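You operate a simulated robot arm through the tools that you are given. There is no shell and no other tool. Be economical: measure what you need, move in short steps, check, and stop when the job is done.

Carry out the task below with a simulated two-armed robot. There is one attempt and no reset: what you move stays moved.

JOB
Fetch the 25.33 mm white block and zero the short slab's height gauge on it.
Fine: use spot 2; leave the probe on the block.

Only the result counts: the job must be done as asked and must still hold three seconds after the hand-in. Knocking over, shifting, dropping, spilling or breaking anything else fails it.

ROBOT AND FRAMES
Two 7-joint arms with two-finger parallel grippers on one trunk, on a base that drives. Base frame: it is fixed to the floor where the robot stands at the start and does not move with it; the origin is under the middle of the robot, x ahead of it, y to its left, z up. Units: mm, degrees, N and s.
The left shoulder is at the start at [70, 163, 1170], the right one opposite. With the tool pointing down near the work surface each hand reaches from about 380 to 880 mm from the robot's upright axis, wherever it stands, measured 20 degrees to its own side. Places, roughly: block [1750, -1000, 1000]; bush block [-250, -5000, 1000]; gauge arm [-600, -5300, 1100]; gauge block [2250, -1500, 1000]; lift knob [-600, -5300, 1100]; long slab fine knob [-600, -5000, 1200]; long slab gauge slider [-700, -5000, 1200]; long slab height gauge [-700, -5000, 1000]; long slab lock lever [-700, -5000, 1200]; plug gauge [-250, -5000, 1000]; short slab fine knob [1800, -1300, 1200]; short slab gauge slider [1700, -1300, 1200]; short slab height gauge [1700, -1300, 1000]; short slab lock lever [1700, -1200, 1200]; short slab probe [1800, -1300, 1100]; spot 2 [1900, -1500, 900]. Payload 3.43 kg a hand.
The tool frame of a hand sits at the grasp point between the pads (the TCP): z along the fingers, y along the line on which they close. The tips reach 34 mm beyond it. The gripper opens to 128 mm. The fingers are 24 mm wide and 12 mm thick; the gripper's body (48 by 130 mm) begins 96 mm behind the TCP.
Orientation is that of the tool frame in the base frame, as a unit quaternion [x, y, z, w]. With the fingers straight down and closing along the base's y, the tool's x points along the base's -x, its y along +y and its z along -z.

CONTROLS
- The arms move only by the tool step_arm. It takes "left_targets", "right_targets" or both (then of equal length, played together; a hand with none holds still); each is a list that holds one entry, the list of rows, each a list of 7 numbers: the turn, a rotation vector about the tool's x, y, z in degrees, then the shift along the tool's x, y, z in mm, then the gripper command, from -1 (shut) to 1 (fully open), values between in proportion. In form: [[[ax, ay, az, dx, dy, dz, claw], ...]]. A call has 1 to 12 rows; each row is the pose to reach, as a shift and turn from the pose commanded when the call began, along the tool's axes at that moment. A row lasts 0.2 s, in which the tool goes at most 50 mm and 8.6 degrees; a call with a longer step from one row to the next is refused whole, and so is a gripper value outside its range. A pose out of reach is approached as far as the arm can. The call stops where the force on the tool passes 40 N (or 10 N more than at its start, if that is more) or the arm is blocked; 0.2 s more then pass. Each finger travels about 153 mm/s and halts on what it meets, pressing with about 43 N; the grip force reading is that of the motor and also rises with nothing between the fingers. The clock runs only during rows and for 0.2 s after the last one: add rows that repeat a pose to give the fingers time. It gives the time, the measured TCP pose, the force on the tool (base axes), the opening and the grip force at its end, in the units of the frame above (readings bear some noise), with the torque about the TCP (base axes, N m) and any sound that the robot's microphone picked up, and new pictures: "pictures" is both (left out), scene, wrist or none (wrist: the cameras of the hands that moved).
- Cameras (640 x 400 px; columns grow to the right, rows downward): "scene" is now at [128.7, 13.2, 1381.4]; the picture's right is [0.18, -0.98, 0.00], its down [-0.70, -0.13, -0.70] and it looks along [0.69, 0.12, -0.72] (base axes); focal length 251 px, centre (320, 200). "left" rides on the left gripper at [76, 11, -160] in its tool frame; the picture's right is [-0.15, 0.99, 0.00], its down [-0.88, -0.13, -0.46] and it looks along [-0.45, -0.07, 0.89] (tool axes); focal length 234 px, centre (320, 200). "right" rides on the right gripper at [76, -11, -160] in its tool frame; the picture's right is [0.15, 0.99, 0.00], its down [-0.88, 0.13, -0.46] and it looks along [-0.45, 0.07, 0.89] (tool axes); focal length 234 px, centre (320, 200). There is no depth. A picture from a camera that has moved, and an enlarged one, comes with that camera's place and axes in the base frame and with its lens.
- lift_body(by): slides the trunk up (or, below 0, down) by that many mm; the arms and the scene camera ride with it, the base frame stays. It gives what a move gives, with no picture.
- drive_base(legs): drives the robot by 1 to 6 legs, each [ahead, left, turn to the left] in mm, mm and degrees, along the robot's own axes; the way and the turn of a leg run together, so that a leg with both is an arc; at most 1500 mm and 180 degrees a leg. The arms and the cameras ride along, it lands a little off, and it stops where it bumps. It gives what a move gives, and a new picture of the scene camera.
- pan_tilt(pan, tilt): turns the head with the scene camera to pan (to the left, within 86 degrees either way) and tilt (down, from -29 to 69), counted from straight ahead of the robot. It gives what a move gives, and a new picture of the scene camera.
- inspect(camera, box): a new picture of the part [left, top, right, bottom] of that camera's present view, enlarged. No time passes.
- hand_in(): hands the job in; it is judged then, once.

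Go step by step. Nothing tells you exact positions but the pictures and the camera data: compare them with the known pose of the tool, close in by small moves and look again before you grip or let go. The budget is 120 turns and 260 pictures, counting those below and the enlarged ones. Unless the task says otherwise, let go and move clear before handing in, and close with one line.

The tools are called after "Request:" as name(argument=value, ...) on one line, values as JSON. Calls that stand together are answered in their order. step_arm: Moves the arms, as the interface text tells. Its arguments: {"type":"object","properties":{"left_targets":{"type":"array"},"right_targets":{"type":"array"},"pictures":{"type":"string","enum":["both","scene","wrist","none"]}},"required":[]} The other tools are called the same way: lift_body (by) slides the trunk up or down; drive_base (legs) drives the base; pan_tilt (pan, tilt) turns the head that bears the scene camera; inspect (camera, box) takes an enlarged picture of a part of a camera's view; hand_in () hands the job in.

At the start:

```text
t: 0.0
left_tool_pos: [545.5, 425.8, 1089.8]
left_tcp_rot: [-0.001, 1.0, -0.001, 0.0]
left_force: [-0.7, 0.9, 0.5]
left_wrist_torque: [0.02, 0.01, 0.0]
left_width: 128.1
left_grip_force: 0.1
right_tool_pos: [732.2, -117.9, 1007.2]
right_tcp_rot: [0.0, 1.0, 0.0, 0.0]
right_force: [0.3, -0.4, -0.4]
right_wrist_torque: [-0.03, -0.04, -0.03]
right_width: 127.8
right_grip_force: 0.1
trunk travel left (down, up): [-650.0, 290.0]
robot x, y, heading: [-2.2, 1.0, 0.2]
head pan, tilt: [10.3, 45.7]
```

scene: 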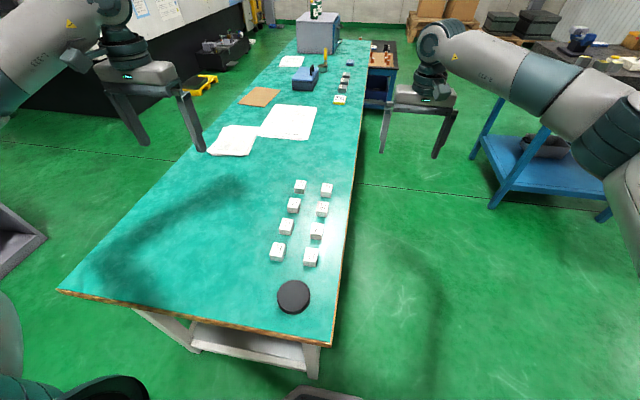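
right: 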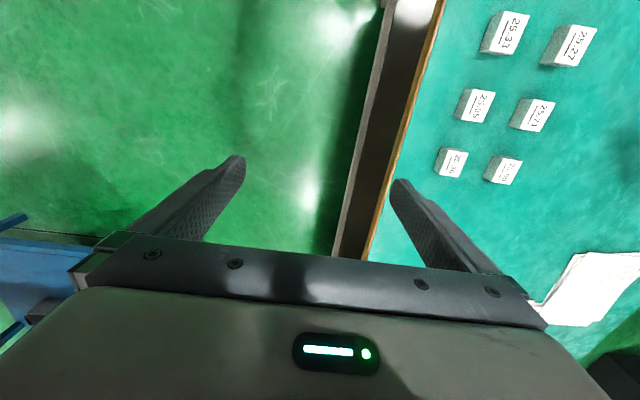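
left: 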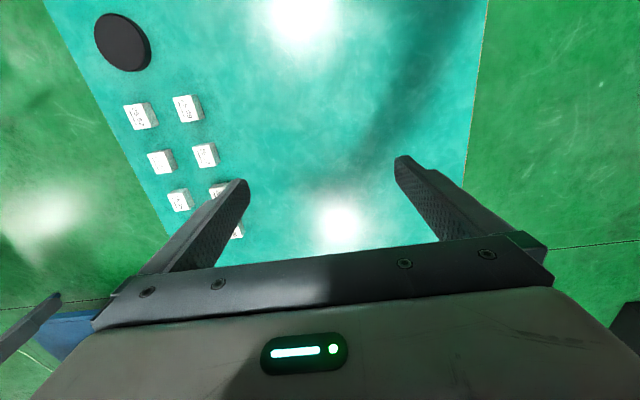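

I see eight white labelled blocks on the table ahead; one reads about 25.33 in the right wrist view. I'll enlarge to read the labels.

Request:
inspect(camera="right", box=[420, 0, 620, 200])

Request:
inspect(camera="left", box=[80, 60, 280, 260])

Request:
pan_tilt(pan=-35, tilt=25)

```text
2.00 times, centred on (520, 100) of right
camera zoom: at [654.5, -130.1, 1168.2], right [-0.15, 0.99, 0.0], down [0.88, 0.13, 0.46], along [0.45, 0.07, -0.89], focal length 468 px, centre (-80, 400)
```

zoom: 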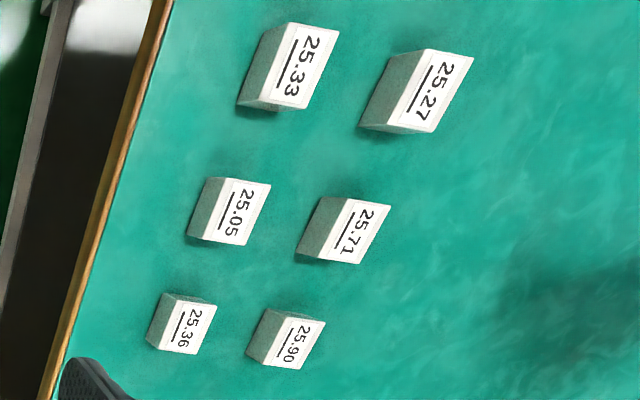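

```text
2.00 times, centred on (180, 160) of left
camera zoom: at [470.1, 438.2, 1249.9], right [0.15, 0.99, 0.0], down [0.88, -0.13, 0.46], along [0.45, -0.07, -0.89], focal length 468 px, centre (600, 280)
```

zoom: 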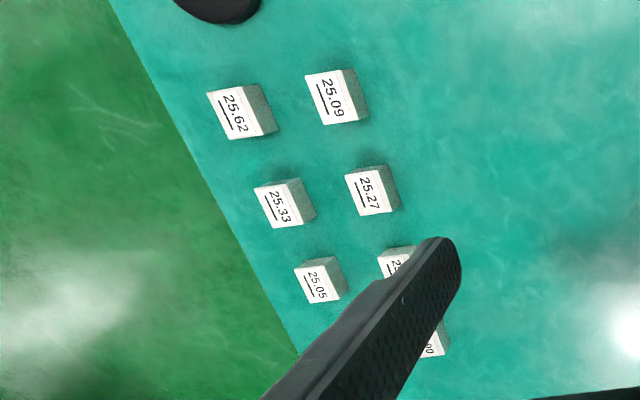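

```text
t: 1.1
left_tool_pos: [545.1, 425.1, 1089.6]
left_tcp_rot: [-0.001, 1.0, 0.0, 0.0]
left_force: [-0.3, 0.3, -0.1]
left_wrist_torque: [0.0, 0.02, 0.0]
left_width: 128.1
left_grip_force: 0.0
right_tool_pos: [731.3, -118.9, 1008.9]
right_tcp_rot: [0.0, 1.0, 0.0, 0.0]
right_force: [-0.1, 0.4, 0.6]
right_wrist_torque: [-0.02, 0.0, 0.01]
right_width: 128.1
right_grip_force: 0.1
trunk travel left (down, up): [-650.0, 290.0]
robot x, y, heading: [0.8, 1.1, 0.2]
head pan, tilt: [-35.0, 25.0]
camera scene: at [124.8, -54.0, 1412.9], right [-0.57, -0.82, 0.0], down [-0.35, 0.24, -0.91], along [0.74, -0.52, -0.42], focal length 251 px, centre (320, 200)
```

scene: 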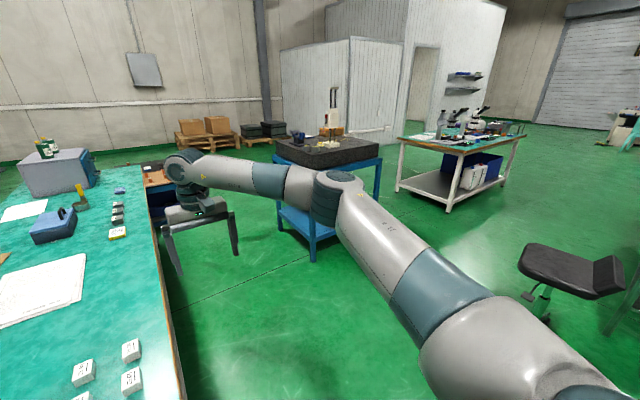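

The 25.33 block is at about [567, 104] by both wrist views. I'll bring the left hand above it, and look at the granite slab through the scene camera.

Request:
inspect(camera="scene", box=[260, 80, 400, 180])

Request:
step_arm(left_targets=[[[0, 0, 0, -3, -45, 10, 0], [0, 0, 0, -6, -90, 25, 0], [0, 0, 0, -9, -135, 40, 0], [0, 0, 0, -12, -180, 60, 0], [0, 0, 0, -15, -225, 80, 0], [0, 0, 0, -18, -268, 100, 0], [0, 0, 0, -20, -300, 120, 0], [0, 0, 0, -22, -321, 140, 0], [0, 0, 0, -22, -321, 140, 0]]], pictures="wrist")

```text
4.00 times, centred on (330, 130) of scene
camera zoom: at [124.8, -54.0, 1412.9], right [-0.57, -0.82, 0.0], down [-0.35, 0.24, -0.91], along [0.74, -0.52, -0.42], focal length 1004 px, centre (280, 480)
```

zoom: 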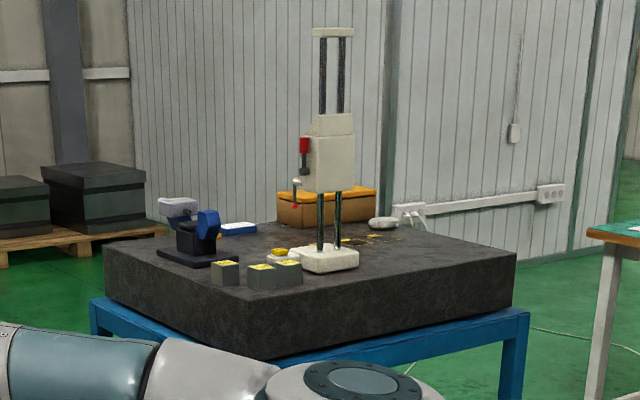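

```text
t: 3.1
left_tool_pos: [567.9, 104.4, 951.2]
left_tcp_rot: [-0.001, 1.0, 0.0, -0.001]
left_force: [-0.5, -0.2, -0.6]
left_wrist_torque: [0.0, 0.01, 0.03]
left_width: 64.0
left_grip_force: 0.0
right_tool_pos: [731.9, -118.0, 1008.5]
right_tcp_rot: [0.0, 1.0, 0.001, 0.0]
right_force: [0.3, 0.3, 0.0]
right_wrist_torque: [-0.01, -0.01, 0.02]
right_width: 128.0
right_grip_force: 0.1
trunk travel left (down, up): [-650.0, 290.0]
robot x, y, heading: [0.7, 1.0, -0.1]
head pan, tilt: [-35.0, 25.0]
camera left: at [492.3, 116.7, 1113.0], right [0.14, 0.99, 0.0], down [0.88, -0.13, 0.46], along [0.45, -0.07, -0.89], focal length 234 px, centre (320, 200)
```

left: 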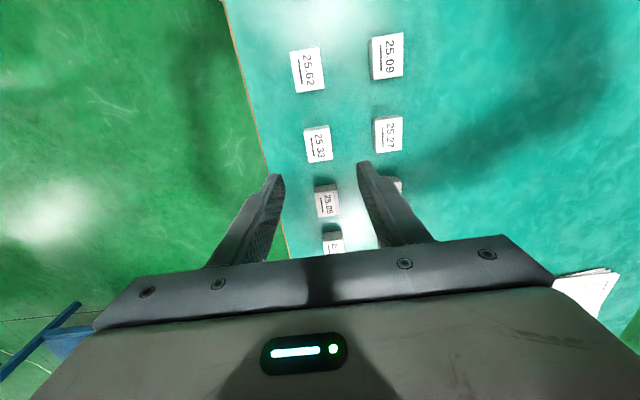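

Request:
inspect(camera="left", box=[280, 100, 360, 180])

```text
5.00 times, centred on (320, 140) of left
camera zoom: at [492.3, 116.7, 1113.0], right [0.14, 0.99, 0.0], down [0.88, -0.13, 0.46], along [0.45, -0.07, -0.89], focal length 1171 px, centre (320, 500)
```

zoom: 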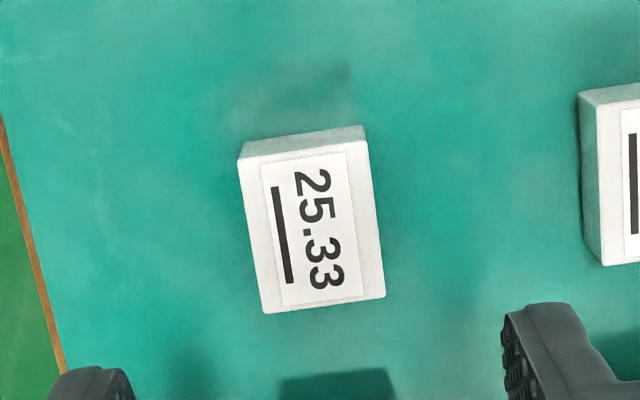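

The block is axis-aligned, about 41 (x) by 33 (y), centred at [568.5, 102.5]. I'll descend over it and grip along y.

Request:
step_arm(left_targets=[[[0, 0, 0, -0.6, -1.9, 40, 0], [0, 0, 0, -0.6, -1.9, 80, 0], [0, 0, 0, -0.6, -1.9, 110, 0], [0, 0, 0, -0.6, -1.9, 132, 0], [0, 0, 0, -0.6, -1.9, 132, 0]]], pictures="wrist")

```text
t: 4.3
left_tool_pos: [567.2, 101.9, 819.0]
left_tcp_rot: [-0.001, 1.0, 0.001, 0.0]
left_force: [-0.2, -0.2, -1.2]
left_wrist_torque: [0.0, 0.0, -0.04]
left_width: 63.9
left_grip_force: 0.1
right_tool_pos: [731.0, -118.7, 1009.0]
right_tcp_rot: [0.0, 1.0, -0.001, 0.0]
right_force: [-0.5, 0.9, 0.2]
right_wrist_torque: [0.0, -0.03, -0.02]
right_width: 127.9
right_grip_force: 0.0
trunk travel left (down, up): [-650.0, 290.0]
robot x, y, heading: [-0.6, 1.5, -0.1]
head pan, tilt: [-35.0, 25.0]
camera left: at [492.7, 115.3, 978.6], right [0.15, 0.99, 0.0], down [0.88, -0.13, 0.46], along [0.45, -0.07, -0.89], focal length 234 px, centre (320, 200)
```

left: 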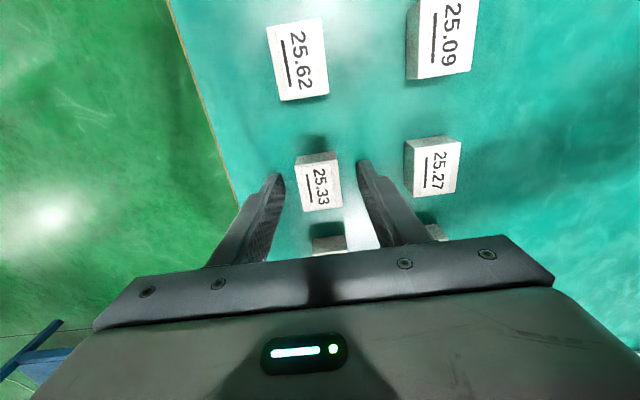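

The block sits between the fingers; I close and lift.

Request:
step_arm(left_targets=[[[0, 0, 0, 0, 0, 0, -1], [0, 0, 0, 0, 0, 0, -1], [0, 0, 0, 0, 0, 0, -1], [0, 0, 0, 0, 0, -15, -1], [0, 0, 0, 0, 0, -50, -1], [0, 0, 0, 0, 0, -90, -1], [0, 0, 0, 0, 0, -130, -1], [0, 0, 0, 0, 0, -170, -1], [0, 0, 0, 0, 0, -210, -1], [0, 0, 0, 0, 0, -250, -1], [0, 0, 0, 0, 0, -250, -1]]], pictures="wrist")

Request:
pan_tilt(pan=-60, tilt=35)

```text
t: 6.7
left_tool_pos: [568.6, 103.9, 1066.3]
left_tcp_rot: [-0.001, 1.0, 0.0, -0.001]
left_force: [0.8, -0.3, 0.0]
left_wrist_torque: [-0.01, 0.02, 0.02]
left_width: 0.1
left_grip_force: 32.5
right_tool_pos: [732.3, -117.3, 1010.2]
right_tcp_rot: [0.001, 1.0, 0.0, 0.0]
right_force: [0.2, -0.6, 0.2]
right_wrist_torque: [-0.03, -0.02, 0.01]
right_width: 127.9
right_grip_force: 0.0
trunk travel left (down, up): [-650.0, 290.0]
robot x, y, heading: [-1.7, 1.2, -0.3]
head pan, tilt: [-35.0, 25.0]
camera left: at [493.4, 116.4, 1227.2], right [0.15, 0.99, 0.0], down [0.88, -0.13, 0.45], along [0.45, -0.07, -0.89], focal length 234 px, centre (320, 200)
```

left: 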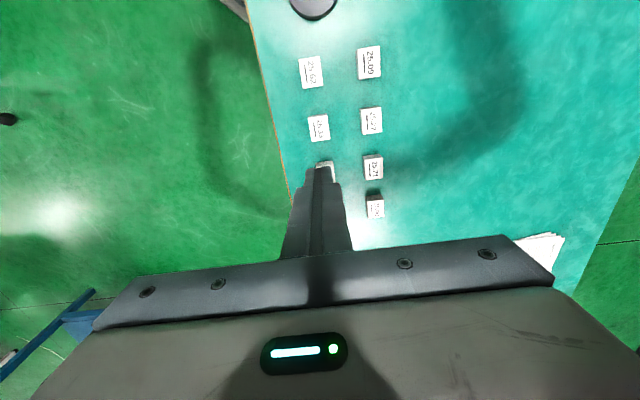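

```text
t: 7.6
left_tool_pos: [568.5, 103.1, 1066.1]
left_tcp_rot: [-0.001, 1.0, 0.0, 0.0]
left_force: [-0.3, 0.4, 0.4]
left_wrist_torque: [0.02, -0.03, 0.04]
left_width: 0.2
left_grip_force: 32.9
right_tool_pos: [731.4, -117.9, 1009.4]
right_tcp_rot: [0.0, 1.0, -0.001, 0.001]
right_force: [-0.2, -0.6, -0.6]
right_wrist_torque: [-0.01, 0.01, 0.01]
right_width: 127.9
right_grip_force: 0.0
trunk travel left (down, up): [-650.0, 290.0]
robot x, y, heading: [0.5, -3.1, -0.2]
head pan, tilt: [-60.0, 35.0]
camera scene: at [93.4, -77.5, 1397.2], right [-0.87, -0.5, 0.0], down [-0.29, 0.5, -0.82], along [0.41, -0.71, -0.57], focal length 251 px, centre (320, 200)
```

scene: 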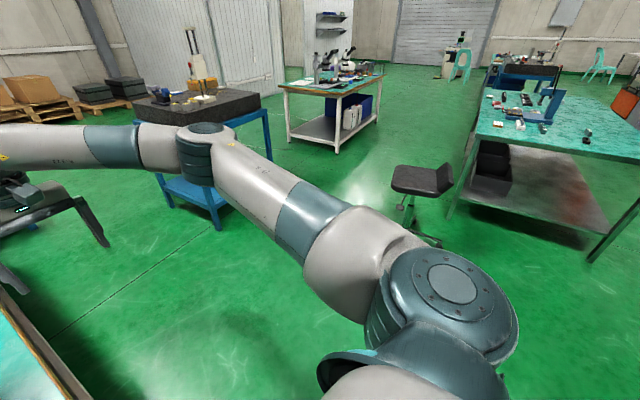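

The grip missed: the fingers closed on nothing. I'll look at the block again.

Request:
inspect(camera="left", box=[280, 80, 400, 200])

```text
3.33 times, centred on (340, 140) of left
camera zoom: at [493.0, 116.2, 1227.0], right [0.15, 0.99, 0.0], down [0.88, -0.13, 0.46], along [0.45, -0.07, -0.89], focal length 781 px, centre (253, 400)
```

zoom: 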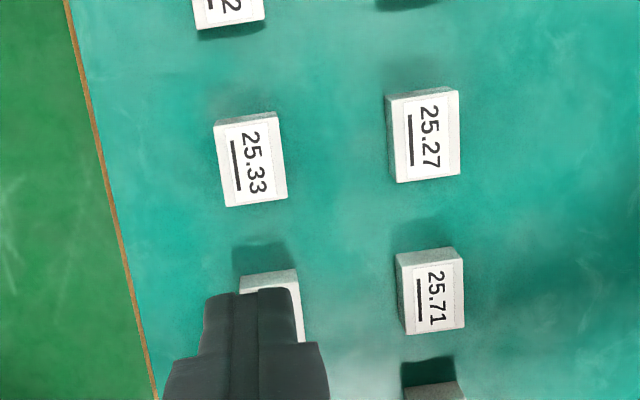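

The block hasn't moved; it was probably lower than assumed, with the tips only grazing its top. I'll reopen, go down and feel for the table.

Request:
step_arm(left_targets=[[[0, 0, 0, 0, 0, 45, 0], [0, 0, 0, 0, 0, 90, 0], [0, 0, 0, 0, 0, 135, 0], [0, 0, 0, 0, 0, 180, 0], [0, 0, 0, 0, 0, 225, 0], [0, 0, 0, 0, 0, 250, 0], [0, 0, 0, 0, 0, 255, 0], [0, 0, 0, 0, 0, 260, 0], [0, 0, 0, 0, 0, 264, 0], [0, 0, 0, 0, 0, 264, 0]]], pictures="wrist")

```text
t: 9.6
left_tool_pos: [566.4, 103.9, 814.6]
left_tcp_rot: [-0.002, 1.0, -0.001, 0.004]
left_force: [-16.3, 3.6, 26.5]
left_wrist_torque: [1.07, 0.84, 0.69]
left_width: 65.8
left_grip_force: 1.6
right_tool_pos: [729.6, -116.4, 1011.0]
right_tcp_rot: [-0.001, 1.0, 0.0, 0.001]
right_force: [0.9, 0.4, 0.3]
right_wrist_torque: [-0.01, 0.03, 0.0]
right_width: 128.1
right_grip_force: 0.2
trunk travel left (down, up): [-650.0, 290.0]
robot x, y, heading: [-1.9, 0.1, -0.0]
head pan, tilt: [-60.0, 35.0]
stopped in row 9 (left hand): the force on the tool passed its limit (the readings are from after the stop); the commanded pose is now the measured one
camera left: at [490.6, 116.0, 973.8], right [0.15, 0.99, 0.0], down [0.88, -0.13, 0.46], along [0.46, -0.07, -0.89], focal length 234 px, centre (320, 200)
```

left: 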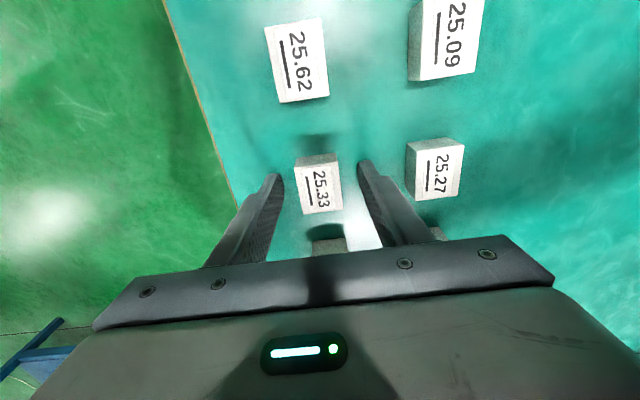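

The table is indeed at 780, so the height was right. I'll back off slightly, close, and check the width before lifting.

Request:
step_arm(left_targets=[[[0, 0, 0, -1, 0, -3, 0], [0, 0, 0, -1, 0, -3, 0], [0, 0, 0, -1, 0, -3, -0.3], [0, 0, 0, -1, 0, -3, -0.6], [0, 0, 0, -1, 0, -3, -1], [0, 0, 0, -1, 0, -3, -1], [0, 0, 0, -1, 0, -3, -1]]], pictures="wrist")

```text
t: 11.2
left_tool_pos: [570.3, 102.4, 814.4]
left_tcp_rot: [0.0, 1.0, -0.002, 0.003]
left_force: [2.5, -0.3, 2.0]
left_wrist_torque: [0.05, -0.15, 0.01]
left_width: 33.4
left_grip_force: 43.4
right_tool_pos: [732.4, -118.5, 1010.3]
right_tcp_rot: [0.001, 1.0, 0.0, 0.0]
right_force: [-0.3, 0.3, -0.7]
right_wrist_torque: [0.0, 0.01, 0.0]
right_width: 127.8
right_grip_force: 0.1
trunk travel left (down, up): [-650.0, 290.0]
robot x, y, heading: [1.1, 0.9, 0.0]
head pan, tilt: [-60.0, 35.0]
camera left: at [495.0, 115.6, 973.8], right [0.15, 0.99, 0.0], down [0.88, -0.13, 0.46], along [0.46, -0.07, -0.89], focal length 234 px, centre (320, 200)
```

left: 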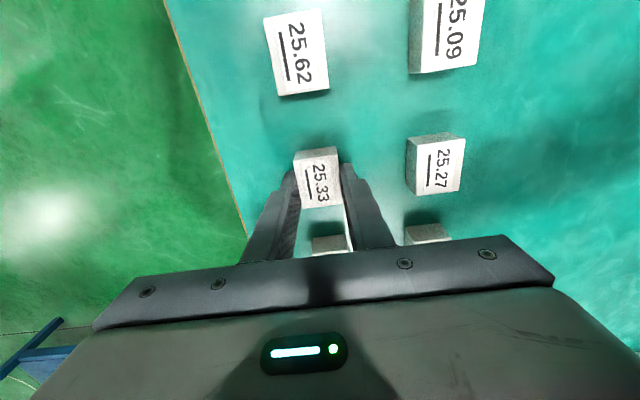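

It is held at 33.4 mm wide. Now a slow lift.

Request:
step_arm(left_targets=[[[0, 0, 0, 0, 0, -4, -1], [0, 0, 0, 0, 0, -10, -1], [0, 0, 0, 0, 0, -18, -1], [0, 0, 0, 0, 0, -28, -1], [0, 0, 0, 0, 0, -40, -1], [0, 0, 0, 0, 0, -55, -1], [0, 0, 0, 0, 0, -75, -1], [0, 0, 0, 0, 0, -100, -1], [0, 0, 0, 0, 0, -125, -1], [0, 0, 0, 0, 0, -150, -1], [0, 0, 0, 0, 0, -150, -1]]], pictures="wrist")

```text
t: 13.6
left_tool_pos: [570.0, 102.9, 964.6]
left_tcp_rot: [-0.001, 1.0, -0.002, 0.003]
left_force: [-0.5, -0.5, -3.1]
left_wrist_torque: [0.01, 0.0, 0.0]
left_width: 33.3
left_grip_force: 43.5
right_tool_pos: [732.2, -117.5, 1008.6]
right_tcp_rot: [0.0, 1.0, 0.0, 0.001]
right_force: [-0.3, -0.9, 0.6]
right_wrist_torque: [0.01, 0.02, -0.01]
right_width: 128.1
right_grip_force: 0.0
trunk travel left (down, up): [-650.0, 290.0]
robot x, y, heading: [0.5, -1.0, 0.3]
head pan, tilt: [-60.0, 35.0]
camera left: at [494.1, 115.9, 1124.7], right [0.15, 0.99, 0.0], down [0.88, -0.13, 0.46], along [0.46, -0.07, -0.89], focal length 234 px, centre (320, 200)
```

left: 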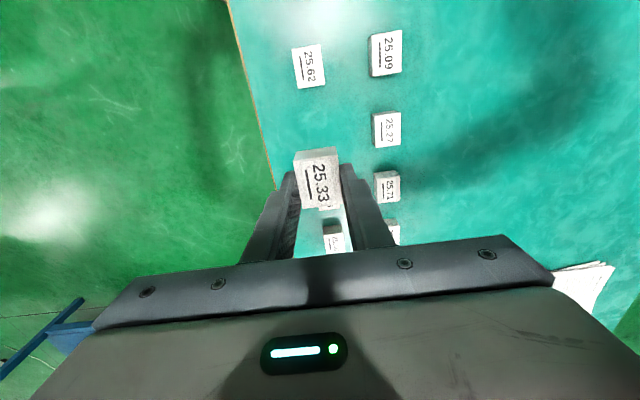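

The block is held (about 270 g). I'll drive right and forward to stand short of the slab, then look at the gauge.

Request:
drive_base(legs=[[0, -750, 0], [600, -550, 0]])

Request:
pan_tilt(pan=0, tilt=20)

```text
t: 20.2
left_tool_pos: [979.9, -995.6, 964.3]
left_tcp_rot: [-0.006, 1.0, 0.0, 0.001]
left_force: [-0.3, -0.9, -1.8]
left_wrist_torque: [0.03, 0.05, 0.01]
left_width: 33.4
left_grip_force: 43.4
right_tool_pos: [1143.2, -1213.8, 1008.0]
right_tcp_rot: [-0.007, 1.0, 0.001, -0.001]
right_force: [0.5, -0.7, -1.2]
right_wrist_torque: [0.08, 0.09, 0.02]
right_width: 128.1
right_grip_force: 0.2
trunk travel left (down, up): [-650.0, 290.0]
robot x, y, heading: [408.3, -1102.1, 0.7]
head pan, tilt: [-60.0, 35.0]
stopped in leg 2: the robot was blocked; the commanded pose is now the measured one
camera scene: at [506.0, -1181.6, 1396.9], right [-0.86, -0.51, 0.0], down [-0.29, 0.49, -0.82], along [0.41, -0.7, -0.58], focal length 251 px, centre (320, 200)
```

scene: 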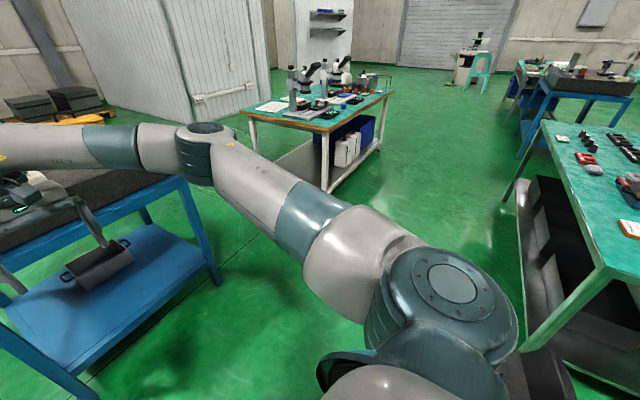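

```text
t: 21.5
left_tool_pos: [978.5, -994.7, 965.5]
left_tcp_rot: [-0.007, 1.0, -0.001, 0.002]
left_force: [0.3, 0.2, -2.8]
left_wrist_torque: [0.01, -0.03, -0.01]
left_width: 33.5
left_grip_force: 42.7
right_tool_pos: [1142.3, -1213.7, 1010.1]
right_tcp_rot: [-0.006, 1.0, 0.001, 0.001]
right_force: [0.9, -0.6, 0.8]
right_wrist_torque: [0.02, 0.02, -0.02]
right_width: 128.5
right_grip_force: 0.1
trunk travel left (down, up): [-650.0, 290.0]
robot x, y, heading: [407.2, -1103.4, 0.5]
head pan, tilt: [0.0, 20.0]
camera scene: at [551.5, -1104.3, 1421.0], right [0.01, -1.0, 0.0], down [-0.34, 0.0, -0.94], along [0.94, 0.01, -0.34], focal length 251 px, centre (320, 200)
```

scene: 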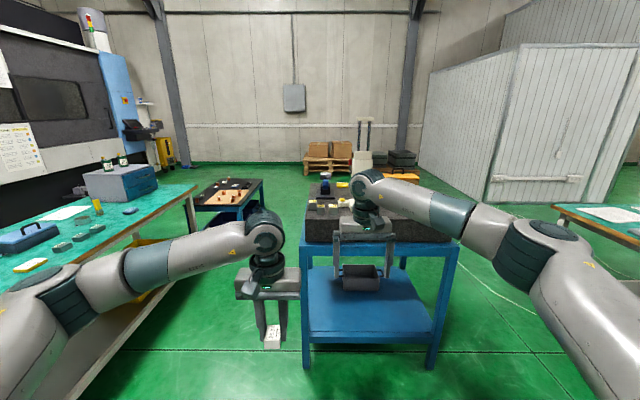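

Blocked midway; I'll look to my right for what stopped me, probably the stool.

Request:
pan_tilt(pan=-86, tilt=45)

Request:
pan_tilt(pan=45, tilt=45)

```text
t: 23.1
left_tool_pos: [978.4, -994.5, 966.3]
left_tcp_rot: [-0.007, 1.0, -0.001, 0.004]
left_force: [-0.4, 0.2, -2.9]
left_wrist_torque: [-0.03, -0.02, 0.01]
left_width: 33.6
left_grip_force: 42.9
right_tool_pos: [1141.8, -1213.2, 1010.3]
right_tcp_rot: [-0.006, 1.0, 0.0, 0.001]
right_force: [-0.3, 0.5, 0.5]
right_wrist_torque: [-0.03, -0.01, 0.01]
right_width: 127.9
right_grip_force: 0.0
trunk travel left (down, up): [-650.0, 290.0]
robot x, y, heading: [408.1, -1102.4, 0.5]
head pan, tilt: [-85.9, 45.0]
camera scene: at [465.1, -1186.2, 1382.4], right [-1.0, -0.08, 0.0], down [-0.06, 0.7, -0.71], along [0.06, -0.7, -0.71], focal length 251 px, centre (320, 200)
```

scene: 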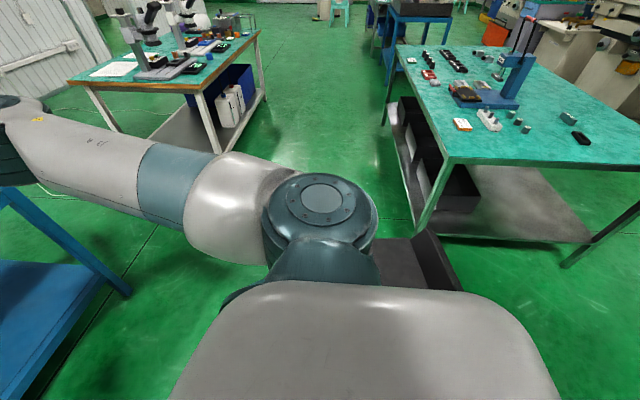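

```text
t: 25.2
left_tool_pos: [978.6, -996.0, 965.7]
left_tcp_rot: [-0.006, 1.0, -0.001, 0.002]
left_force: [-0.4, -0.4, -2.3]
left_wrist_torque: [0.0, 0.02, 0.06]
left_width: 32.9
left_grip_force: 42.9
right_tool_pos: [1140.8, -1213.6, 1010.4]
right_tcp_rot: [-0.006, 1.0, -0.001, 0.001]
right_force: [0.1, 0.3, 0.1]
right_wrist_torque: [0.04, -0.03, 0.0]
right_width: 128.0
right_grip_force: 0.0
trunk travel left (down, up): [-650.0, 290.0]
robot x, y, heading: [411.2, -1107.3, 0.6]
head pan, tilt: [45.0, 45.0]
camera scene: at [515.5, -1047.1, 1382.3], right [0.71, -0.7, 0.0], down [-0.5, -0.5, -0.71], along [0.5, 0.5, -0.71], focal length 251 px, centre (320, 200)
```

scene: 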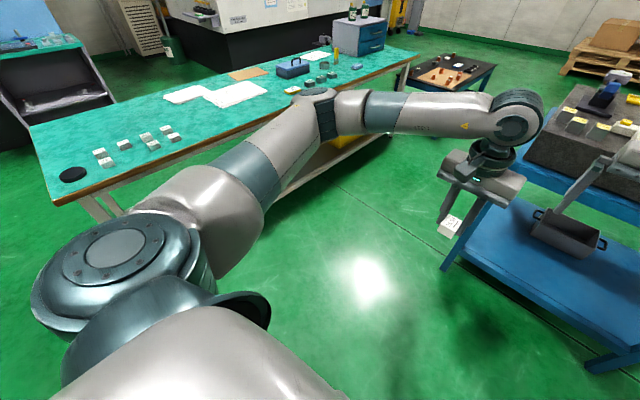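

The stool is beside me on the right, so I'll move away from it: left, then forward along the aisle, and view the slab from its left side.

Request:
drive_base(legs=[[60, 450, 0], [600, 0, 0]])

Request:
pan_tilt(pan=-45, tilt=25)

```text
t: 30.9
left_tool_pos: [1626.9, -558.0, 965.8]
left_tcp_rot: [0.008, 1.0, -0.002, 0.003]
left_force: [0.0, 0.0, -2.4]
left_wrist_torque: [-0.01, 0.0, -0.01]
left_width: 33.5
left_grip_force: 43.0
right_tool_pos: [1784.5, -783.3, 1010.5]
right_tcp_rot: [0.008, 1.0, 0.0, 0.001]
right_force: [0.0, 0.3, -0.6]
right_wrist_torque: [-0.04, 0.01, 0.0]
right_width: 128.1
right_grip_force: 0.0
trunk travel left (down, up): [-650.0, 290.0]
robot x, y, heading: [1054.9, -649.9, -1.2]
head pan, tilt: [45.0, 45.0]
camera scene: at [1162.9, -597.1, 1382.4], right [0.69, -0.72, 0.0], down [-0.51, -0.49, -0.71], along [0.51, 0.49, -0.71], focal length 251 px, centre (320, 200)
```

scene: 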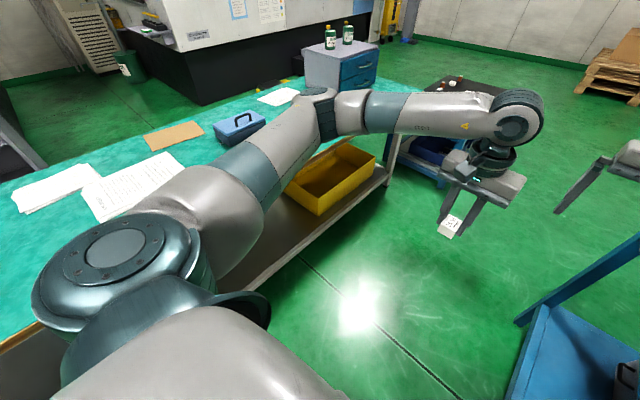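

```text
t: 32.6
left_tool_pos: [1626.3, -558.8, 965.8]
left_tcp_rot: [0.009, 1.0, 0.0, 0.004]
left_force: [0.2, -0.2, -2.2]
left_wrist_torque: [0.02, -0.03, 0.01]
left_width: 33.4
left_grip_force: 42.9
right_tool_pos: [1782.8, -781.4, 1011.4]
right_tcp_rot: [0.007, 1.0, 0.0, 0.001]
right_force: [-0.5, 0.2, 0.5]
right_wrist_torque: [0.01, 0.01, -0.01]
right_width: 128.2
right_grip_force: 0.1
trunk travel left (down, up): [-650.0, 290.0]
robot x, y, heading: [1056.2, -654.2, -1.2]
head pan, tilt: [-45.0, 25.0]
camera scene: at [1168.3, -719.9, 1412.9], right [-0.72, -0.69, 0.0], down [-0.29, 0.3, -0.91], along [0.63, -0.65, -0.42], focal length 251 px, centre (320, 200)
```

scene: 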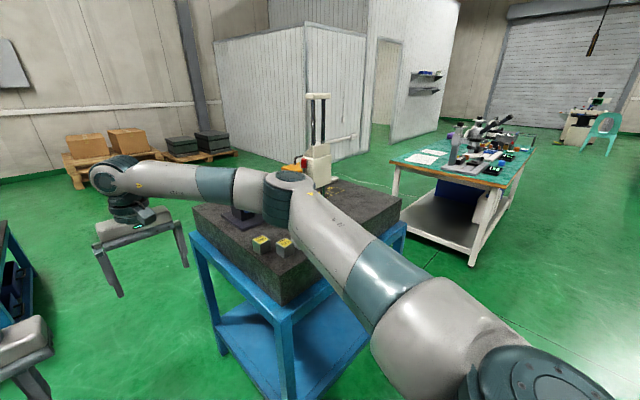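

I'll work from the slab's near (−x) side. First the trunk goes up so the arms clear the slab, then back off and sidestep to face it.

Request:
lift_body(by=280)

Request:
drive_base(legs=[[-270, 0, 1.2], [0, -700, 0]])

Request:
pan_tilt(pan=0, tilt=35)

```text
t: 35.4
left_tool_pos: [1627.1, -558.1, 1244.6]
left_tcp_rot: [0.009, 1.0, 0.0, 0.004]
left_force: [0.3, -0.1, -2.5]
left_wrist_torque: [0.04, 0.0, -0.01]
left_width: 33.3
left_grip_force: 43.2
right_tool_pos: [1784.5, -782.0, 1290.2]
right_tcp_rot: [0.008, 1.0, 0.0, 0.001]
right_force: [0.0, 0.0, 0.2]
right_wrist_torque: [-0.01, -0.04, 0.01]
right_width: 128.0
right_grip_force: 0.1
trunk travel left (down, up): [-930.0, 10.0]
robot x, y, heading: [1059.2, -652.9, -1.1]
head pan, tilt: [-45.0, 25.0]
```

```text
t: 40.8
left_tool_pos: [1355.7, -1241.1, 1244.9]
left_tcp_rot: [-0.008, 1.0, -0.002, 0.003]
left_force: [0.1, 0.1, -1.9]
left_wrist_torque: [-0.01, 0.01, -0.04]
left_width: 33.4
left_grip_force: 42.9
right_tool_pos: [1520.4, -1458.2, 1290.6]
right_tcp_rot: [-0.009, 1.0, 0.0, 0.001]
right_force: [-0.3, -0.3, 0.6]
right_wrist_torque: [-0.04, 0.0, -0.03]
right_width: 127.9
right_grip_force: 0.1
trunk travel left (down, up): [-930.0, 10.0]
robot x, y, heading: [784.4, -1351.3, 0.8]
head pan, tilt: [-45.0, 25.0]
camera scene: at [902.4, -1416.5, 1693.0], right [-0.7, -0.72, 0.0], down [-0.3, 0.29, -0.91], along [0.65, -0.63, -0.42], focal length 251 px, centre (320, 200)
```

scene: 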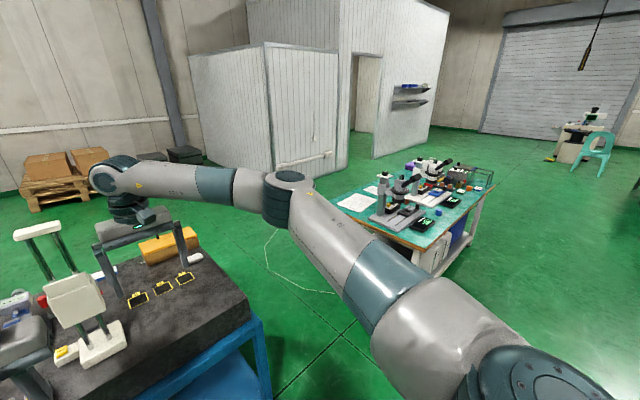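

```text
t: 41.9
left_tool_pos: [1355.8, -1242.2, 1244.8]
left_tcp_rot: [-0.007, 1.0, -0.002, 0.004]
left_force: [0.4, 0.2, -1.7]
left_wrist_torque: [0.01, 0.0, 0.04]
left_width: 33.5
left_grip_force: 43.0
right_tool_pos: [1520.5, -1460.2, 1290.3]
right_tcp_rot: [-0.008, 1.0, 0.0, 0.001]
right_force: [-0.8, 0.6, 0.7]
right_wrist_torque: [0.05, -0.02, -0.02]
right_width: 128.2
right_grip_force: 0.1
trunk travel left (down, up): [-930.0, 10.0]
robot x, y, heading: [788.0, -1352.4, 0.7]
head pan, tilt: [0.0, 35.0]
camera scene: at [924.5, -1352.2, 1677.2], right [0.01, -1.0, 0.0], down [-0.57, -0.01, -0.82], along [0.82, 0.01, -0.57], focal length 251 px, centre (320, 200)
```

scene: 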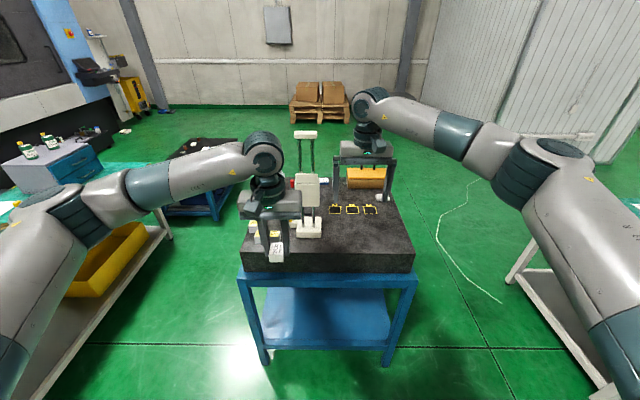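

Request:
inspect(camera="scene", box=[240, 120, 420, 280])

Request:
inspect(camera="scene", box=[300, 190, 400, 250])

```text
2.50 times, centred on (330, 200) of scene
camera zoom: at [924.5, -1352.2, 1677.2], right [0.01, -1.0, 0.0], down [-0.57, -0.01, -0.82], along [0.82, 0.01, -0.57], focal length 628 px, centre (295, 200)
```

zoom: 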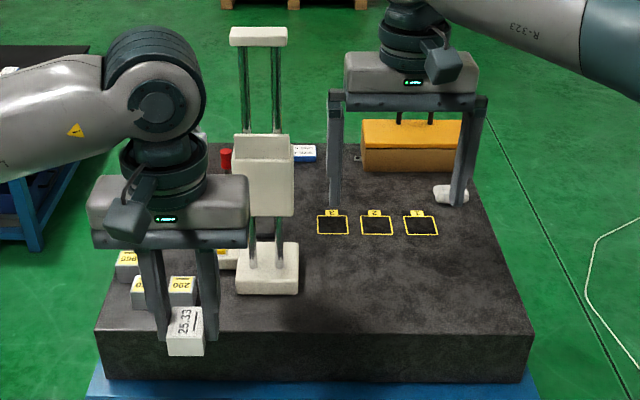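

```text
6.40 times, centred on (350, 220) of scene
camera zoom: at [924.5, -1352.2, 1677.2], right [0.01, -1.0, 0.0], down [-0.57, -0.01, -0.82], along [0.82, 0.01, -0.57], focal length 1606 px, centre (128, 72)
```

zoom: 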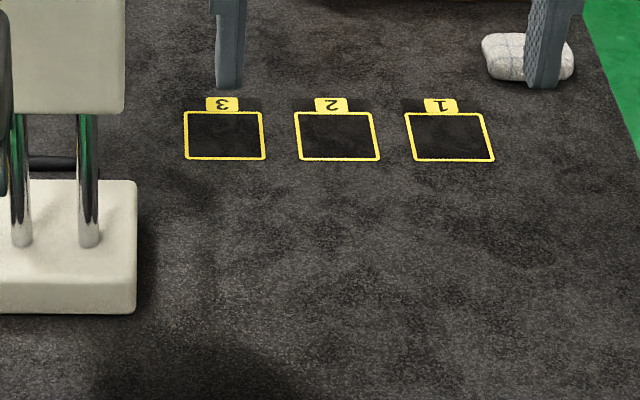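

I see the slab with spots 3, 2, 1 (spot 2 at about [1900, -1500], slab top about 940) and the gauge showing its back to me. I'll draw the hands in, then go round to the slab's left side to see the gauge's front.

Request:
step_arm(right_targets=[[[0, 0, 0, 45, 0, 0, 1], [0, 0, 0, 90, 0, 0, 1], [0, 0, 0, 135, 0, 0, 1], [0, 0, 0, 180, -20, 0, 1], [0, 0, 0, 225, -50, 0, 1], [0, 0, 0, 265, -80, 0, 1], [0, 0, 0, 265, -80, 0, 1]]], left_targets=[[[0, 0, 0, 25, 20, 0, -1], [0, 0, 0, 50, 40, 0, -1], [0, 0, 0, 75, 60, 0, -1], [0, 0, 0, 100, 80, 0, -1], [0, 0, 0, 120, 100, 0, -1], [0, 0, 0, 120, 120, 0, -1], [0, 0, 0, 120, 120, 0, -1]]], pictures="none")

Request:
drive_base(legs=[[0, 830, 0], [0, 0, -90], [0, 1050, 0]])

Request:
pan_tilt(pan=0, tilt=35)

```text
refused: row 5 steps farther than a row can; nothing moved
```

```text
t: 55.4
left_tool_pos: [1903.7, -1084.4, 1244.3]
left_tcp_rot: [0.717, 0.697, -0.003, 0.002]
left_force: [0.7, 0.3, -1.8]
left_wrist_torque: [0.01, -0.01, 0.01]
left_width: 33.4
left_grip_force: 43.0
right_tool_pos: [1679.7, -1238.2, 1289.5]
right_tcp_rot: [0.717, 0.697, 0.0, 0.001]
right_force: [-0.2, 0.2, -0.1]
right_wrist_torque: [0.02, -0.02, -0.01]
right_width: 127.7
right_grip_force: 0.0
trunk travel left (down, up): [-930.0, 10.0]
robot x, y, heading: [1821.9, -513.0, -91.8]
head pan, tilt: [0.0, 35.0]
camera scene: at [1812.4, -651.4, 1677.1], right [-1.0, 0.03, 0.0], down [0.02, 0.57, -0.82], along [-0.02, -0.82, -0.57], focal length 251 px, centre (320, 200)
```

scene: 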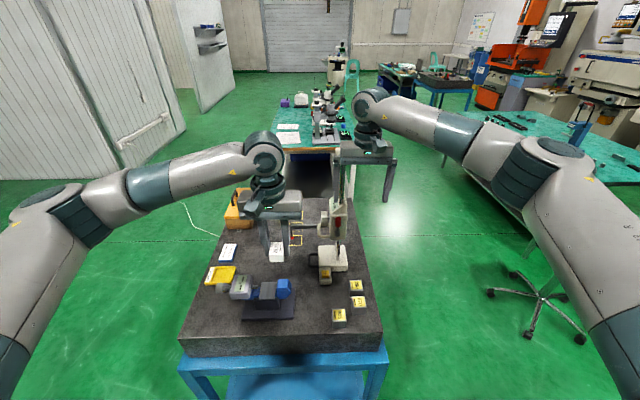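

```text
t: 56.0
left_tool_pos: [1904.7, -1084.5, 1245.9]
left_tcp_rot: [0.716, 0.698, -0.004, 0.002]
left_force: [-0.6, 0.3, -3.2]
left_wrist_torque: [0.0, -0.01, -0.02]
left_width: 33.4
left_grip_force: 42.6
right_tool_pos: [1679.7, -1239.8, 1290.6]
right_tcp_rot: [0.717, 0.697, -0.001, 0.001]
right_force: [0.0, 0.5, -0.3]
right_wrist_torque: [0.0, 0.01, -0.01]
right_width: 128.1
right_grip_force: 0.0
trunk travel left (down, up): [-930.0, 10.0]
robot x, y, heading: [1821.9, -509.8, -91.7]
head pan, tilt: [0.0, 35.0]
camera scene: at [1812.9, -651.4, 1677.1], right [-1.0, 0.03, 0.0], down [0.02, 0.57, -0.82], along [-0.03, -0.82, -0.57], focal length 251 px, centre (320, 200)
```

scene: 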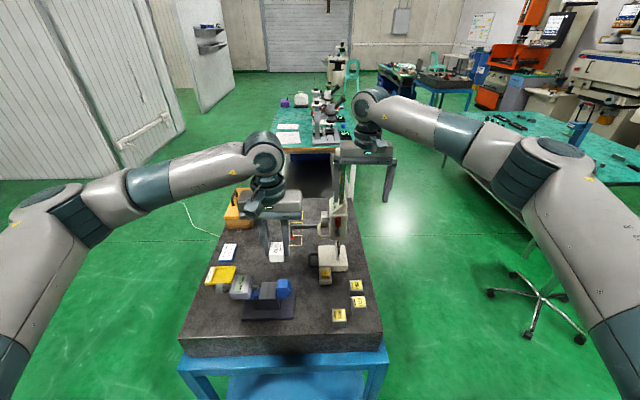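

The arm move was refused but the base moved safely anyway; the right hand is close to the gauge column, so I retract it now.

Request:
step_arm(right_targets=[[[0, 0, 0, 40, 0, 0, 1], [0, 0, 0, 80, 0, 0, 1], [0, 0, 0, 120, 0, 0, 1], [0, 0, 0, 160, -20, 0, 1], [0, 0, 0, 195, -45, 0, 1], [0, 0, 0, 230, -75, 0, 1], [0, 0, 0, 250, -110, 0, 1], [0, 0, 0, 260, -150, 0, 1], [0, 0, 0, 260, -150, 0, 1]]], left_targets=[[[0, 0, 0, 25, 20, 0, -1], [0, 0, 0, 50, 40, 0, -1], [0, 0, 0, 75, 60, 0, -1], [0, 0, 0, 100, 80, 0, -1], [0, 0, 0, 120, 100, 0, -1], [0, 0, 0, 120, 130, 0, -1], [0, 0, 0, 120, 160, 0, -1], [0, 0, 0, 120, 160, 0, -1], [0, 0, 0, 120, 160, 0, -1]]], pictures="scene")

Request:
inspect(camera="scene", box=[270, 150, 390, 300])

```text
t: 58.0
left_tool_pos: [2065.6, -969.2, 1242.1]
left_tcp_rot: [0.717, 0.697, -0.003, 0.0]
left_force: [0.3, 0.2, -2.1]
left_wrist_torque: [-0.01, 0.01, -0.03]
left_width: 33.3
left_grip_force: 43.1
right_tool_pos: [1540.8, -977.2, 1291.1]
right_tcp_rot: [0.716, 0.698, 0.0, 0.0]
right_force: [-0.7, -0.7, -0.4]
right_wrist_torque: [0.01, 0.02, 0.01]
right_width: 128.1
right_grip_force: 0.0
trunk travel left (down, up): [-930.0, 10.0]
robot x, y, heading: [1819.9, -514.7, -91.8]
head pan, tilt: [0.0, 35.0]
camera scene: at [1813.9, -652.4, 1677.0], right [-1.0, 0.03, 0.0], down [0.02, 0.57, -0.82], along [-0.03, -0.82, -0.57], focal length 251 px, centre (320, 200)
```

scene: 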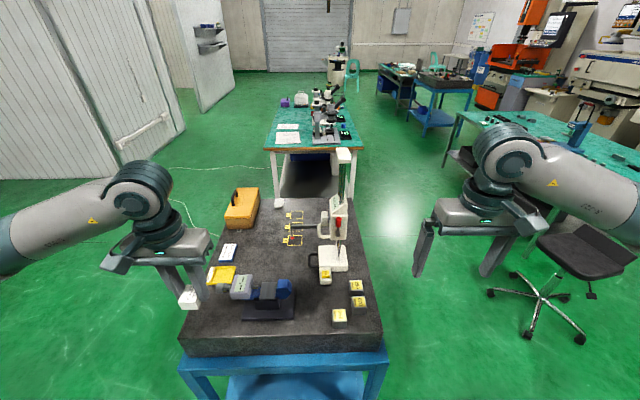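

```text
2.67 times, centred on (330, 225) of scene
camera zoom: at [1813.9, -652.4, 1677.0], right [-1.0, 0.03, 0.0], down [0.02, 0.57, -0.82], along [-0.03, -0.82, -0.57], focal length 669 px, centre (293, 133)
```

zoom: 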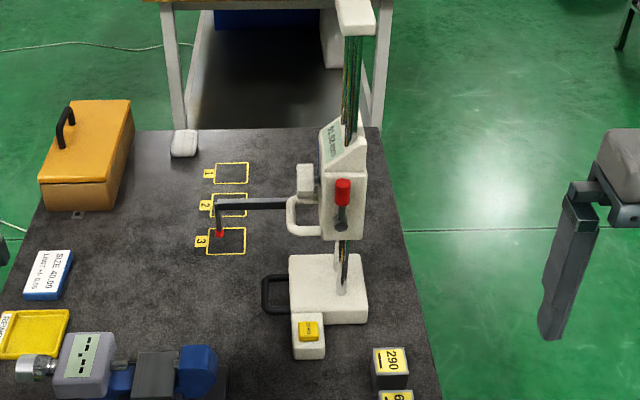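

Now it is clear: the gauge's probe arm points +x with its tip about [1888, -1300, 1071], a red lock lever on its +y side, a knob and handle in front, and a yellow button on the base. The gauge must be slid about 200 mm toward −y. Let me read its details.

Request:
inspect(camera="scene", box=[305, 185, 365, 245])

Request:
inspect(camera="scene", box=[305, 235, 365, 295])

```text
6.67 times, centred on (335, 215) of scene
camera zoom: at [1813.9, -652.4, 1677.0], right [-1.0, 0.03, 0.0], down [0.02, 0.57, -0.82], along [-0.03, -0.82, -0.57], focal length 1673 px, centre (220, 100)
```

zoom: 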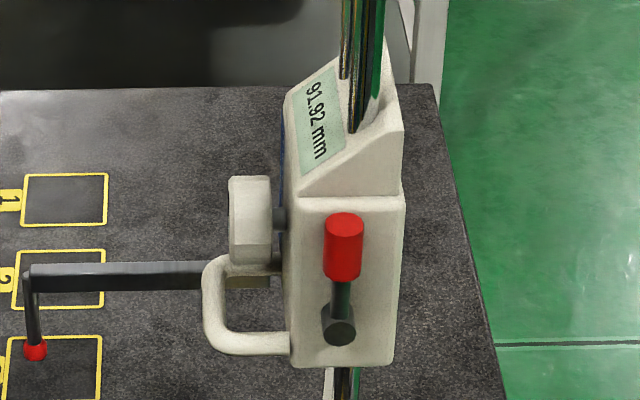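

```text
6.67 times, centred on (335, 265) of scene
camera zoom: at [1813.9, -652.4, 1677.0], right [-1.0, 0.03, 0.0], down [0.02, 0.57, -0.82], along [-0.03, -0.82, -0.57], focal length 1673 px, centre (220, -233)
```

zoom: 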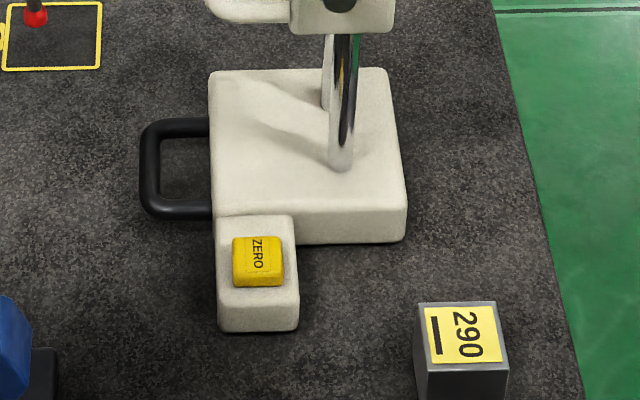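

The gauge base is about x 1690–1797, y −1353…−1255, with the ZERO box at about [1773, −1222]. I'll move closer to the slab's edge so spot 2 comes within reach, then lower the trunk a bit.

Request:
drive_base(legs=[[200, 0, 1.8]])

Request:
lift_body(by=-80)

Request:
pan_tilt(pan=0, tilt=45)

```text
t: 59.6
left_tool_pos: [2078.8, -1148.4, 1240.9]
left_tcp_rot: [0.705, 0.709, -0.002, 0.0]
left_force: [0.2, -0.5, -3.2]
left_wrist_torque: [0.06, -0.01, 0.0]
left_width: 33.5
left_grip_force: 43.1
right_tool_pos: [1552.1, -1172.0, 1288.6]
right_tcp_rot: [0.706, 0.709, 0.0, -0.001]
right_force: [0.3, -0.3, -0.1]
right_wrist_torque: [0.01, 0.01, -0.01]
right_width: 127.8
right_grip_force: 0.2
trunk travel left (down, up): [-930.0, 10.0]
robot x, y, heading: [1816.4, -692.3, -90.0]
head pan, tilt: [0.0, 35.0]
stopped in leg 1: the robot was blocked; the commanded pose is now the measured one
camera scene: at [1815.4, -839.4, 1676.6], right [-1.0, 0.0, 0.0], down [0.0, 0.58, -0.82], along [0.0, -0.82, -0.58], focal length 251 px, centre (320, 200)
```

scene: 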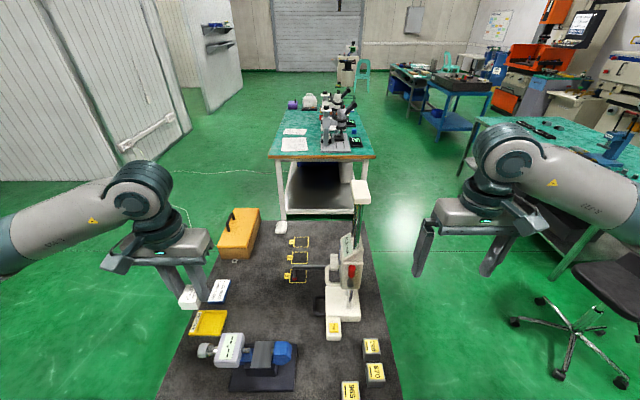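

```text
t: 60.8
left_tool_pos: [2078.4, -1143.3, 1162.5]
left_tcp_rot: [0.705, 0.709, -0.003, 0.001]
left_force: [0.1, 0.4, -1.8]
left_wrist_torque: [-0.02, 0.01, 0.02]
left_width: 33.5
left_grip_force: 43.1
right_tool_pos: [1552.8, -1167.6, 1208.8]
right_tcp_rot: [0.706, 0.709, -0.001, 0.001]
right_force: [0.1, -1.0, 0.4]
right_wrist_torque: [0.0, -0.02, 0.03]
right_width: 128.1
right_grip_force: 0.0
trunk travel left (down, up): [-850.0, 90.0]
robot x, y, heading: [1812.3, -694.0, -89.6]
head pan, tilt: [0.0, 35.0]
```

```text
t: 61.5
left_tool_pos: [2078.9, -1142.3, 1162.9]
left_tcp_rot: [0.705, 0.709, -0.002, 0.002]
left_force: [-0.6, -0.1, -2.2]
left_wrist_torque: [0.0, 0.02, 0.0]
left_width: 33.4
left_grip_force: 43.1
right_tool_pos: [1552.3, -1168.6, 1210.5]
right_tcp_rot: [0.705, 0.709, -0.001, 0.0]
right_force: [-0.1, 0.4, -0.1]
right_wrist_torque: [0.02, -0.02, -0.02]
right_width: 127.8
right_grip_force: 0.1
trunk travel left (down, up): [-850.0, 90.0]
robot x, y, heading: [1816.0, -696.4, -90.0]
head pan, tilt: [0.0, 45.0]
camera scene: at [1815.2, -827.2, 1582.4], right [-1.0, 0.0, 0.0], down [0.0, 0.71, -0.71], along [0.0, -0.71, -0.71], focal length 251 px, centre (320, 200)
```

scene: 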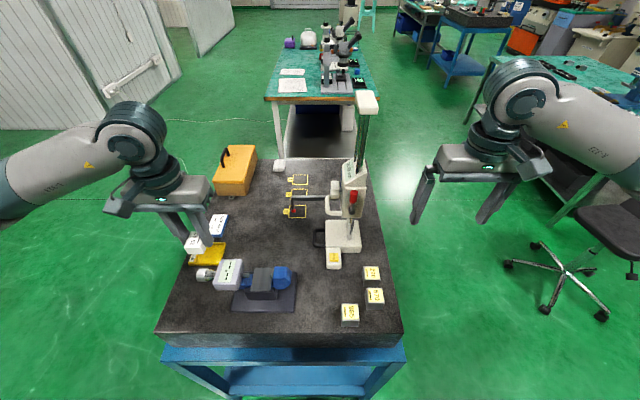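

Request:
inspect(camera="scene", box=[270, 160, 370, 280])

Request:
inspect(camera="scene", box=[280, 165, 320, 225])

```text
3.33 times, centred on (320, 220) of scene
camera zoom: at [1815.2, -827.2, 1582.4], right [-1.0, 0.0, 0.0], down [0.0, 0.71, -0.71], along [0.0, -0.71, -0.71], focal length 837 px, centre (320, 133)
```

zoom: 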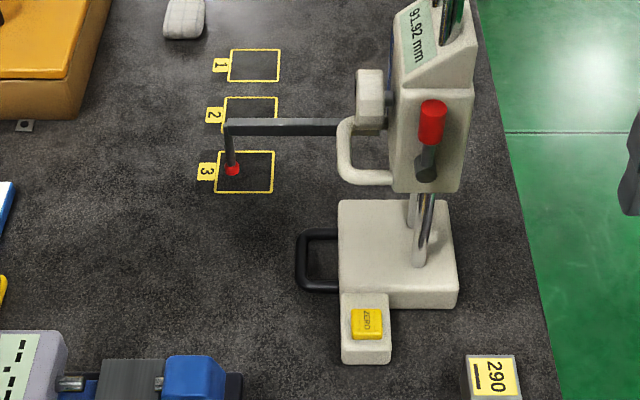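

```text
6.67 times, centred on (300, 195) of scene
camera zoom: at [1815.2, -827.2, 1582.4], right [-1.0, 0.0, 0.0], down [0.0, 0.71, -0.71], along [0.0, -0.71, -0.71], focal length 1673 px, centre (453, 233)
```

zoom: 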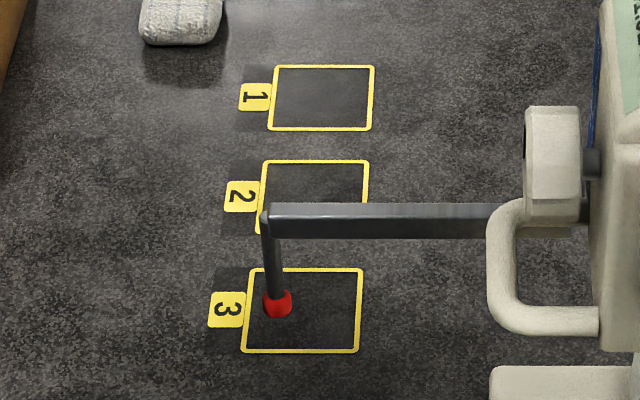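

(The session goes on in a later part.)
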